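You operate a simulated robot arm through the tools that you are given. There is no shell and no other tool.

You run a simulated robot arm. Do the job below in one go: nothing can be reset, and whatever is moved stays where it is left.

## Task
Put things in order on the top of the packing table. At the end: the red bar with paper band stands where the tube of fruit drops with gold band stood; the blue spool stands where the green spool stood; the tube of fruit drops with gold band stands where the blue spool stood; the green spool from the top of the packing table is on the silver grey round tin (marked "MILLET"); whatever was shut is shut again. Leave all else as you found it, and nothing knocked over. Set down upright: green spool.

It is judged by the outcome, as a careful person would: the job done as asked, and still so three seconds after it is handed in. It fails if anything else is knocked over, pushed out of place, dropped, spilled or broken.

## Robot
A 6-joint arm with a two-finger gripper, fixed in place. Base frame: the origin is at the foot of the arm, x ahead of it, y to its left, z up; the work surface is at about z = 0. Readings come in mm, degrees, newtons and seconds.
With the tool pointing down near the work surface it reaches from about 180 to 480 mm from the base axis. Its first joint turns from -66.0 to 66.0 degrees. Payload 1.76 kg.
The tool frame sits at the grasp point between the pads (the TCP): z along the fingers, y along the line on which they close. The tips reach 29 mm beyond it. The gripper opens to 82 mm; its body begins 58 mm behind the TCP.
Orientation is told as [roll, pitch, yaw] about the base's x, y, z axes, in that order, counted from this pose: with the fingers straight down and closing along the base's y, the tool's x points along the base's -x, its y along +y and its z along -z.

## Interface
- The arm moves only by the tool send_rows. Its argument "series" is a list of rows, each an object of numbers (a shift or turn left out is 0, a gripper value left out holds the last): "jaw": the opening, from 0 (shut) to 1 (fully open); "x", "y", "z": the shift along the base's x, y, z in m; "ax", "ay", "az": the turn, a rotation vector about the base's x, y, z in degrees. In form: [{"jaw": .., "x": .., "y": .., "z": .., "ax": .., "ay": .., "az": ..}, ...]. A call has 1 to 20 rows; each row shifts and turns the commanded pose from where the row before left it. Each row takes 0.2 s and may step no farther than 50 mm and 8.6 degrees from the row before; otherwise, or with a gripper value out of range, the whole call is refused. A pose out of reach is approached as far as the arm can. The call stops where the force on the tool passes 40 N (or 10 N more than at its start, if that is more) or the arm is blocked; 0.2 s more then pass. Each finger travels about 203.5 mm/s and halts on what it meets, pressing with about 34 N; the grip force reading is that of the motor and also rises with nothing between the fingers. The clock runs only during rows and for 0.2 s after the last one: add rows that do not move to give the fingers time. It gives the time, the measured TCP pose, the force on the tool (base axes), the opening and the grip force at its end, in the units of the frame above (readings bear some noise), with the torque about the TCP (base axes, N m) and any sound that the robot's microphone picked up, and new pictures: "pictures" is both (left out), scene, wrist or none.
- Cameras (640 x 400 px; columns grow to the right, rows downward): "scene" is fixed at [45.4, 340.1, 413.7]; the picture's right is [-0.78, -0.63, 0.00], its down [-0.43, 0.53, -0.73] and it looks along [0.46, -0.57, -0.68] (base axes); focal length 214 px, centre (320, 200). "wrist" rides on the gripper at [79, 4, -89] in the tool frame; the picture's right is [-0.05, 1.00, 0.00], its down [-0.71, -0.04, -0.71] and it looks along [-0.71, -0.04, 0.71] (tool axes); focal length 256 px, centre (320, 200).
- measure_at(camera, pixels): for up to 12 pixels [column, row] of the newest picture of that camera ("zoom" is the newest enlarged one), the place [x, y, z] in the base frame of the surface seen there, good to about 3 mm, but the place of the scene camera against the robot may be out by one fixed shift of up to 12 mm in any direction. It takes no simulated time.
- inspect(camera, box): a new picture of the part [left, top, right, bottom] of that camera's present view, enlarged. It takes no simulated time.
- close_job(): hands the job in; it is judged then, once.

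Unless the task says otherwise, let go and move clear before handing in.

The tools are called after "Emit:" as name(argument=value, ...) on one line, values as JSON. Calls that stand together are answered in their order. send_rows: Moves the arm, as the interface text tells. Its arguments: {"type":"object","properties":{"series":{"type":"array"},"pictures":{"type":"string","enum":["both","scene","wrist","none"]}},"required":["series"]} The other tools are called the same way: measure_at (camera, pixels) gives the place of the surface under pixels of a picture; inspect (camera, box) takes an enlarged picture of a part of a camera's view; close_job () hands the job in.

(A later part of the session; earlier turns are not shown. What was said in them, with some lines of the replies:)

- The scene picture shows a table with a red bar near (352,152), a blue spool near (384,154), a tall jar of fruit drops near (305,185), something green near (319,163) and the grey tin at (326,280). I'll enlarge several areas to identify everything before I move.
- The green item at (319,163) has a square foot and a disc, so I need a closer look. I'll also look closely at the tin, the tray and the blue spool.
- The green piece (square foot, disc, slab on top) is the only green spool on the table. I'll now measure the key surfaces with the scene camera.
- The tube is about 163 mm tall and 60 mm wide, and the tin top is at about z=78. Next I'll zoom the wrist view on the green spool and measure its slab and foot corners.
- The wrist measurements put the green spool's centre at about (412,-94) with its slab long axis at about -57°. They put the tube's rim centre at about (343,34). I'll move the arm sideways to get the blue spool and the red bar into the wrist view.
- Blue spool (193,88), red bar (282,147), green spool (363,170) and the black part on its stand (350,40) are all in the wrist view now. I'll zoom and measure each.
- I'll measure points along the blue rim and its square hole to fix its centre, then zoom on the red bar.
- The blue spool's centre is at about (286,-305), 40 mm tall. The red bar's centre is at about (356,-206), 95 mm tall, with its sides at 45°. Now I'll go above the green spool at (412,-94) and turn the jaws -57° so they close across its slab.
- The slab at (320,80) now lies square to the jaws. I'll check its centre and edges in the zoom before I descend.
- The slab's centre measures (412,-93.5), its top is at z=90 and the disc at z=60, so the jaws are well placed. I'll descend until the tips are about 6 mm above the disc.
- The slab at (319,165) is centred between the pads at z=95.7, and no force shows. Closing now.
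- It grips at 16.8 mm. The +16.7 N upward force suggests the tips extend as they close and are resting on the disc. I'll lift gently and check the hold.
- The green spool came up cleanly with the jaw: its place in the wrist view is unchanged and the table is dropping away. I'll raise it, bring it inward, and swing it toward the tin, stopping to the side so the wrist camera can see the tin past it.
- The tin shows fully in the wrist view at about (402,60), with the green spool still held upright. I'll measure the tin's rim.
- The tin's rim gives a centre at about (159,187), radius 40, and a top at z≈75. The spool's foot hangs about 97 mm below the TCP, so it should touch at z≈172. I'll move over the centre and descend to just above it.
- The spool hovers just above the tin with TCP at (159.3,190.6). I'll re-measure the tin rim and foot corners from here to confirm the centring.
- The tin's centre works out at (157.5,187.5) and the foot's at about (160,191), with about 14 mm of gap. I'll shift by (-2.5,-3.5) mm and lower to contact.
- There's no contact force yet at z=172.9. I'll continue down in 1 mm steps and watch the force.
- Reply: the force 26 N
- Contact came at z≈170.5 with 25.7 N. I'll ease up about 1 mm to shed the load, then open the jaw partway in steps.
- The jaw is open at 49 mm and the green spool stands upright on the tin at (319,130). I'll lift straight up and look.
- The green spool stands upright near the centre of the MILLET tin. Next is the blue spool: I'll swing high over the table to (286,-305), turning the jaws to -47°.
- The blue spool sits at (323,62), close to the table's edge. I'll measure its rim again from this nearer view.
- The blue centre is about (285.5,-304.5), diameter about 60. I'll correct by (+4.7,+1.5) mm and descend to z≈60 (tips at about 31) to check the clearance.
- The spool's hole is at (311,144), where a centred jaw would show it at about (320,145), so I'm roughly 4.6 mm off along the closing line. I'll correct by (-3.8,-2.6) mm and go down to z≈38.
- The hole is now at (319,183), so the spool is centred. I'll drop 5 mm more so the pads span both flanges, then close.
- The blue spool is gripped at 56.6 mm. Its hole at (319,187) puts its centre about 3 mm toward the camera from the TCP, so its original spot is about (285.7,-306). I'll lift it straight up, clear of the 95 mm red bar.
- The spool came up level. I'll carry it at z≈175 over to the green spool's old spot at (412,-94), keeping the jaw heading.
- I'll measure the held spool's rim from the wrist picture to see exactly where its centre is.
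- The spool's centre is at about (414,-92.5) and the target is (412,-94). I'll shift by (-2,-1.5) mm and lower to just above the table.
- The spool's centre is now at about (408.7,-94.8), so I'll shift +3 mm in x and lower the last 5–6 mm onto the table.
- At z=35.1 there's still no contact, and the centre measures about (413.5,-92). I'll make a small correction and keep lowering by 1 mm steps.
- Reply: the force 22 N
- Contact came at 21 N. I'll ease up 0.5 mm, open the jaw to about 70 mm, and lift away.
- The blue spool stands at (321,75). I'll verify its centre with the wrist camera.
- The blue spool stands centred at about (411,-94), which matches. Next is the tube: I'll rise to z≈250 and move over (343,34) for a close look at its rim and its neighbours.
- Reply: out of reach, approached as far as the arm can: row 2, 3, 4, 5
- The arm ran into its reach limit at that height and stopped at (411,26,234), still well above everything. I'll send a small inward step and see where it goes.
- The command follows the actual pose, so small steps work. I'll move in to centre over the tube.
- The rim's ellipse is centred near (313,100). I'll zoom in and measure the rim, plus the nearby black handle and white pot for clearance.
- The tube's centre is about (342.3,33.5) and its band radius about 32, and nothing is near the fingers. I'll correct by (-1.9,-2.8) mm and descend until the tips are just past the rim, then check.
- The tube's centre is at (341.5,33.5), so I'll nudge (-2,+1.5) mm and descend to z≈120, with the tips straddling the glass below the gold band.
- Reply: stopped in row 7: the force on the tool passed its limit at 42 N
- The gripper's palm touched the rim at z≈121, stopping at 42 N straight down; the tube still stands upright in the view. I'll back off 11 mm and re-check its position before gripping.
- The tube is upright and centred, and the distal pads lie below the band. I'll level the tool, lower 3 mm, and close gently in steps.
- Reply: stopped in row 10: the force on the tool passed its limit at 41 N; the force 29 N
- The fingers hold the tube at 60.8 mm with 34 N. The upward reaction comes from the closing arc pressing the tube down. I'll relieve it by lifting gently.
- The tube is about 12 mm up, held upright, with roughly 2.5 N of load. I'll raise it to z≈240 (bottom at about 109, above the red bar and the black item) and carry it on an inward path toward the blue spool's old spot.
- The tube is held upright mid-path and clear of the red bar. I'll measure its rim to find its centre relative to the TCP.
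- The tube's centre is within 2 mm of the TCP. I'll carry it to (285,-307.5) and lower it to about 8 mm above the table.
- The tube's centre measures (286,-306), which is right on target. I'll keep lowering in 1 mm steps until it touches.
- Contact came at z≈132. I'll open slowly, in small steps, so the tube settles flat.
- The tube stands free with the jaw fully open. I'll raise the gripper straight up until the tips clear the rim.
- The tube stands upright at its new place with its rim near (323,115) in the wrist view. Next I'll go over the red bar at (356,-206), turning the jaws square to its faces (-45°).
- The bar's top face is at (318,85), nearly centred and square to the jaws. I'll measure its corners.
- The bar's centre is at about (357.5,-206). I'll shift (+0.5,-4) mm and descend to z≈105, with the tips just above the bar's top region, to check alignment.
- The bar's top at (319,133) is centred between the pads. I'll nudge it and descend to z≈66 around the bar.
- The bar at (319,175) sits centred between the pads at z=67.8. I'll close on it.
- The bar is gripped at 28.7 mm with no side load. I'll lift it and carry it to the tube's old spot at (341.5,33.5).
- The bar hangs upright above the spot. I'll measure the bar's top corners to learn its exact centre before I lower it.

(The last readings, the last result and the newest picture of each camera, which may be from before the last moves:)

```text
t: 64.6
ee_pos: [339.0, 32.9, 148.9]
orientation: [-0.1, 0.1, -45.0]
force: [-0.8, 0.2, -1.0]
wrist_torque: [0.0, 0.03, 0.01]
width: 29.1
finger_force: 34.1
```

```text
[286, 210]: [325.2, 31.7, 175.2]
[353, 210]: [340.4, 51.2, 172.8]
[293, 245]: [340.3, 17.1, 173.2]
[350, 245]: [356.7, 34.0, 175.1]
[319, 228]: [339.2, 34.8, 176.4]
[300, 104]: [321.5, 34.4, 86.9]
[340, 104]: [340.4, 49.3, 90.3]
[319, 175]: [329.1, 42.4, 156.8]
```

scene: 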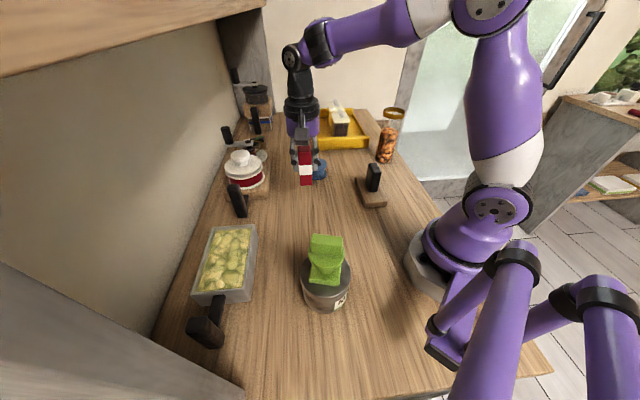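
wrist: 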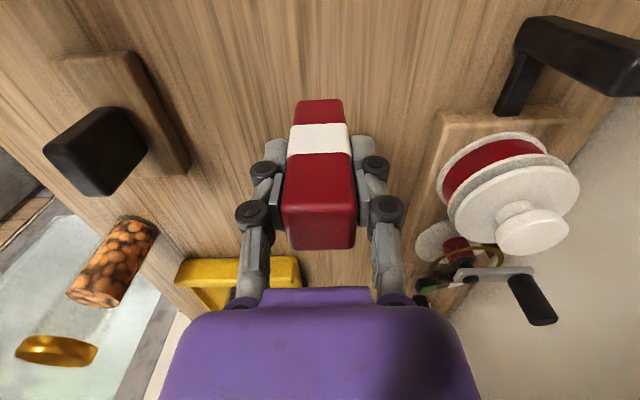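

The bar's centre is at (340.6,33.5) against a target of about (342,33.6). I'll shift +1 mm in x and lower to about 4 mm above the table.

Emit:
send_rows(series=[{"x": 0.001}, {"z": -0.03}, {"z": -0.03}, {"z": -0.015}, {}, {}])

```text
t: 66.0
ee_pos: [341.7, 33.9, 73.6]
orientation: [-0.1, 0.0, -44.9]
force: [0.1, 0.6, -0.3]
wrist_torque: [-0.03, -0.02, 0.0]
width: 28.6
finger_force: 34.1
```

scene: 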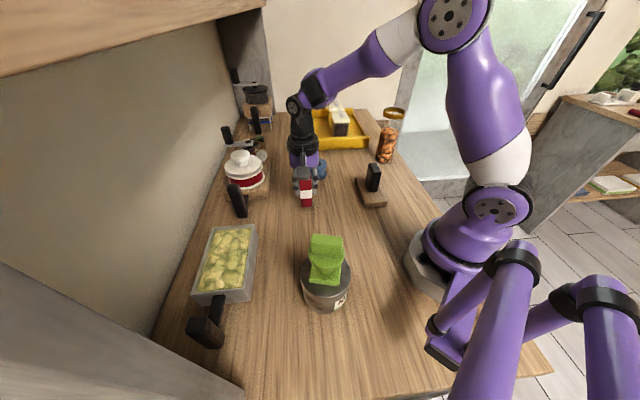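
wrist: 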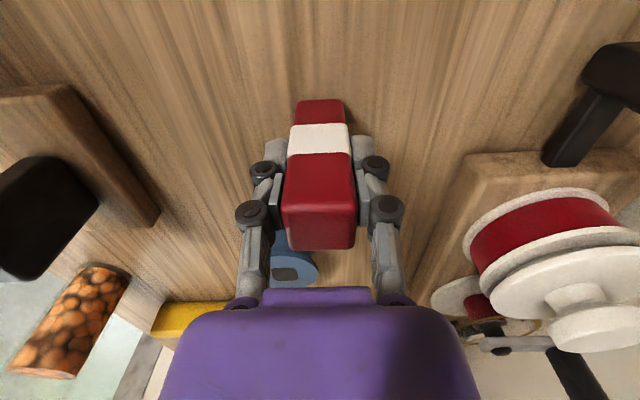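

Emit:
measure_at(camera="wrist", pixels=[[286, 210], [353, 210], [293, 245], [350, 245], [319, 228], [300, 104], [340, 104]])

Emit:
send_rows(series=[{"z": -0.003}, {"z": -0.001}, {"z": -0.001}, {}], pictures="none")

```text
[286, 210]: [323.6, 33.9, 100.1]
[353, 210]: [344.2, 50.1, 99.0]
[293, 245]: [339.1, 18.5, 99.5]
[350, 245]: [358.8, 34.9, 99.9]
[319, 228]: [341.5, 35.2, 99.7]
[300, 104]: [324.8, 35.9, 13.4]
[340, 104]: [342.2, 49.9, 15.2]
```

```text
t: 67.0
ee_pos: [341.7, 32.3, 68.8]
orientation: [-0.1, 0.1, -45.0]
force: [-0.6, 0.1, -0.5]
wrist_torque: [0.03, 0.0, -0.01]
width: 28.9
finger_force: 34.3
```

The bar's centre is (341.4,34.3), which is on target, with no contact yet at z=68.8. I'll continue in 1 mm steps.

Emit:
send_rows(series=[{"z": -0.001}, {"z": -0.001}, {}], pictures="none")

```text
t: 67.8
ee_pos: [341.6, 33.2, 68.6]
orientation: [0.0, 0.1, -45.0]
force: [-7.4, 3.6, 25.2]
wrist_torque: [0.18, 0.28, 0.02]
width: 29.1
finger_force: 34.1
```

Contact came at 25 N. I'll ease up slightly, release in steps, and check that it stands before I withdraw.

Emit:
send_rows(series=[{"z": 0.0008}, {}, {"jaw": 0.37}, {"jaw": 0.42}, {"jaw": 0.5}, {"jaw": 0.65}, {}, {}])

```text
t: 69.6
ee_pos: [341.4, 32.4, 67.6]
orientation: [-0.1, 0.1, -45.0]
force: [-0.6, -0.1, -0.3]
wrist_torque: [-0.03, 0.0, 0.01]
width: 53.2
finger_force: 0.0
```

scene: 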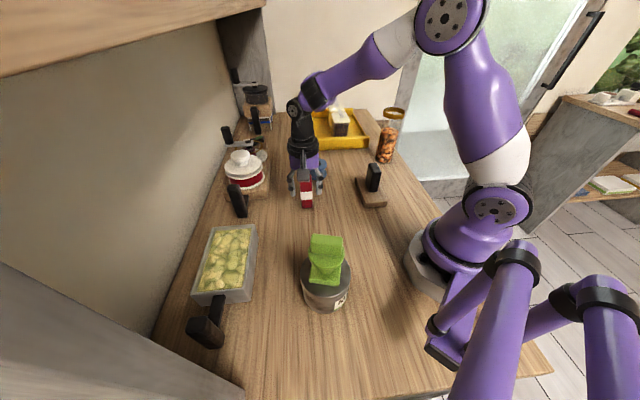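
wrist: 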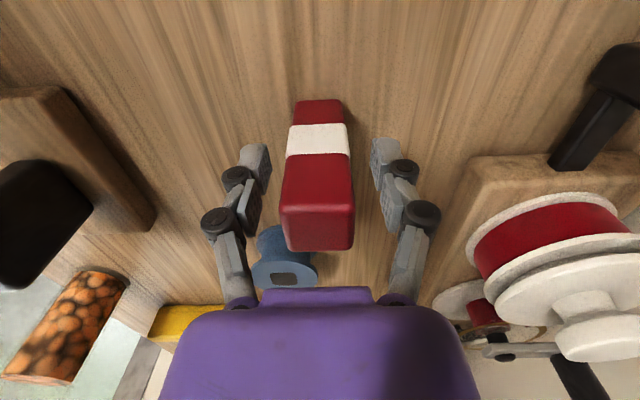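

The bar stands free between the open fingers. I'll lift straight up and away to about z=240.

Emit:
send_rows(series=[{"z": 0.01}, {"z": 0.03}, {"z": 0.045}, {"z": 0.045}, {"z": 0.045}, {}, {"x": -0.03}, {"x": -0.03}, {}])

Emit:
inspect(camera="scene", box=[270, 90, 430, 220])

Emit:
inspect(camera="scene", box=[190, 60, 350, 220])

Emit:
inspect(camera="scene", box=[280, 220, 380, 330])

```text
t: 71.6
ee_pos: [278.8, 30.2, 244.0]
orientation: [-0.1, 0.1, -45.0]
force: [0.2, -1.1, 0.1]
wrist_torque: [0.0, -0.02, 0.02]
width: 53.4
finger_force: 0.1
```

scene: 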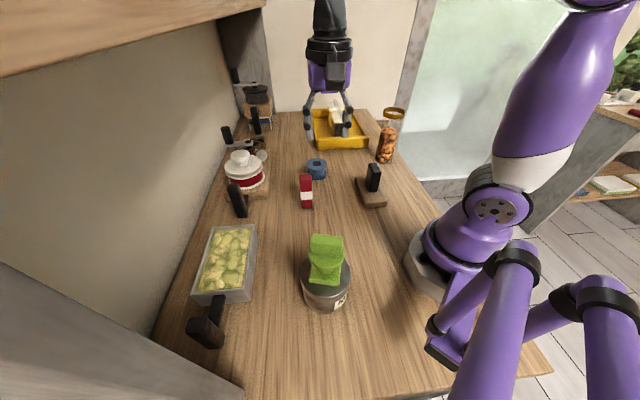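
wrist: 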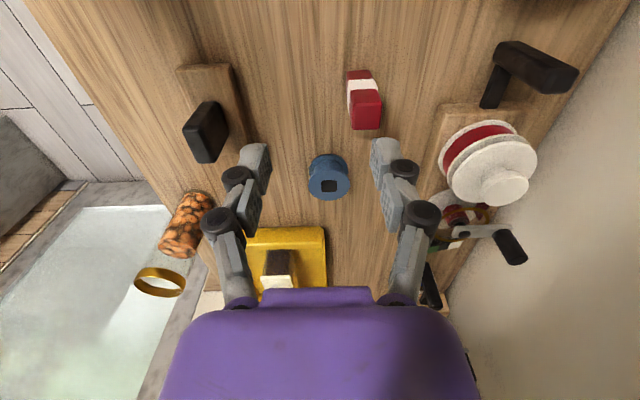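

```text
3.08 times, centred on (350, 155) of scene
```

zoom: 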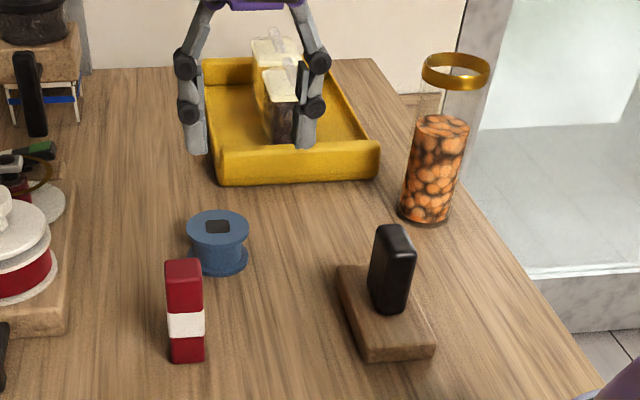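

```text
2.50 times, centred on (270, 140) of scene
```

zoom: 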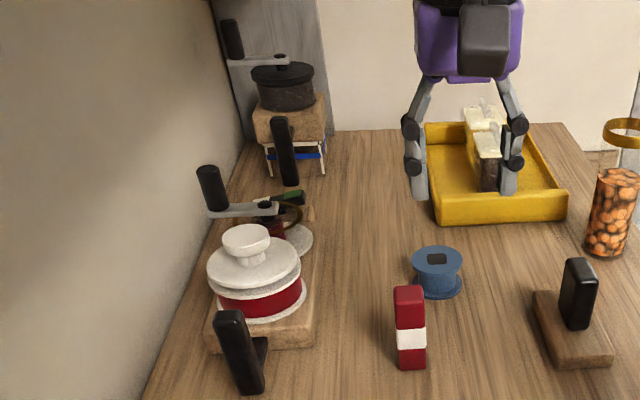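

```text
3.64 times, centred on (330, 275) of scene
```

zoom: 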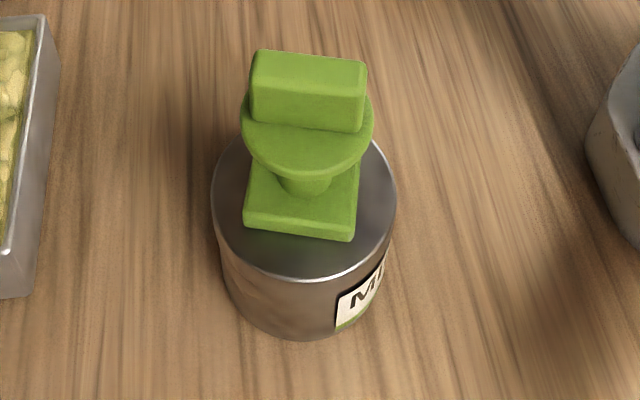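

All four pieces stand upright where asked: red bar at (306,190), blue spool at (316,168), tube at (387,145), and green spool on the MILLET tin at (326,260). The tray, pots and black stand look unmoved, nothing was opened, and the gripper is empty and clear, so I'm handing in.

Emit:
close_job()

```text
The job is handed in.
```

The job is handed in. In the last pictures before handing in, all four pieces stood upright where you asked:

| Piece | Where it stands now |
|---|---|
| Green spool | Upright, near the centre of the silver grey MILLET tin |
| Blue spool | Where the green spool stood |
| Tube of fruit drops with gold band | Where the blue spool stood |
| Red bar with paper band | Where the tube stood |

By the wrist camera's measurements, the three pieces on the table are within about 2 mm of the spots they were meant to take.

While I was picking up the tube, the gripper's palm pressed down on its rim once, at 42 N. The arm stopped, and the tube stayed upright with nothing visibly spilled.

I didn't open anything, so nothing needed shutting. The tray, pots and black item on its stand looked unmoved. The gripper is empty and well above the table.
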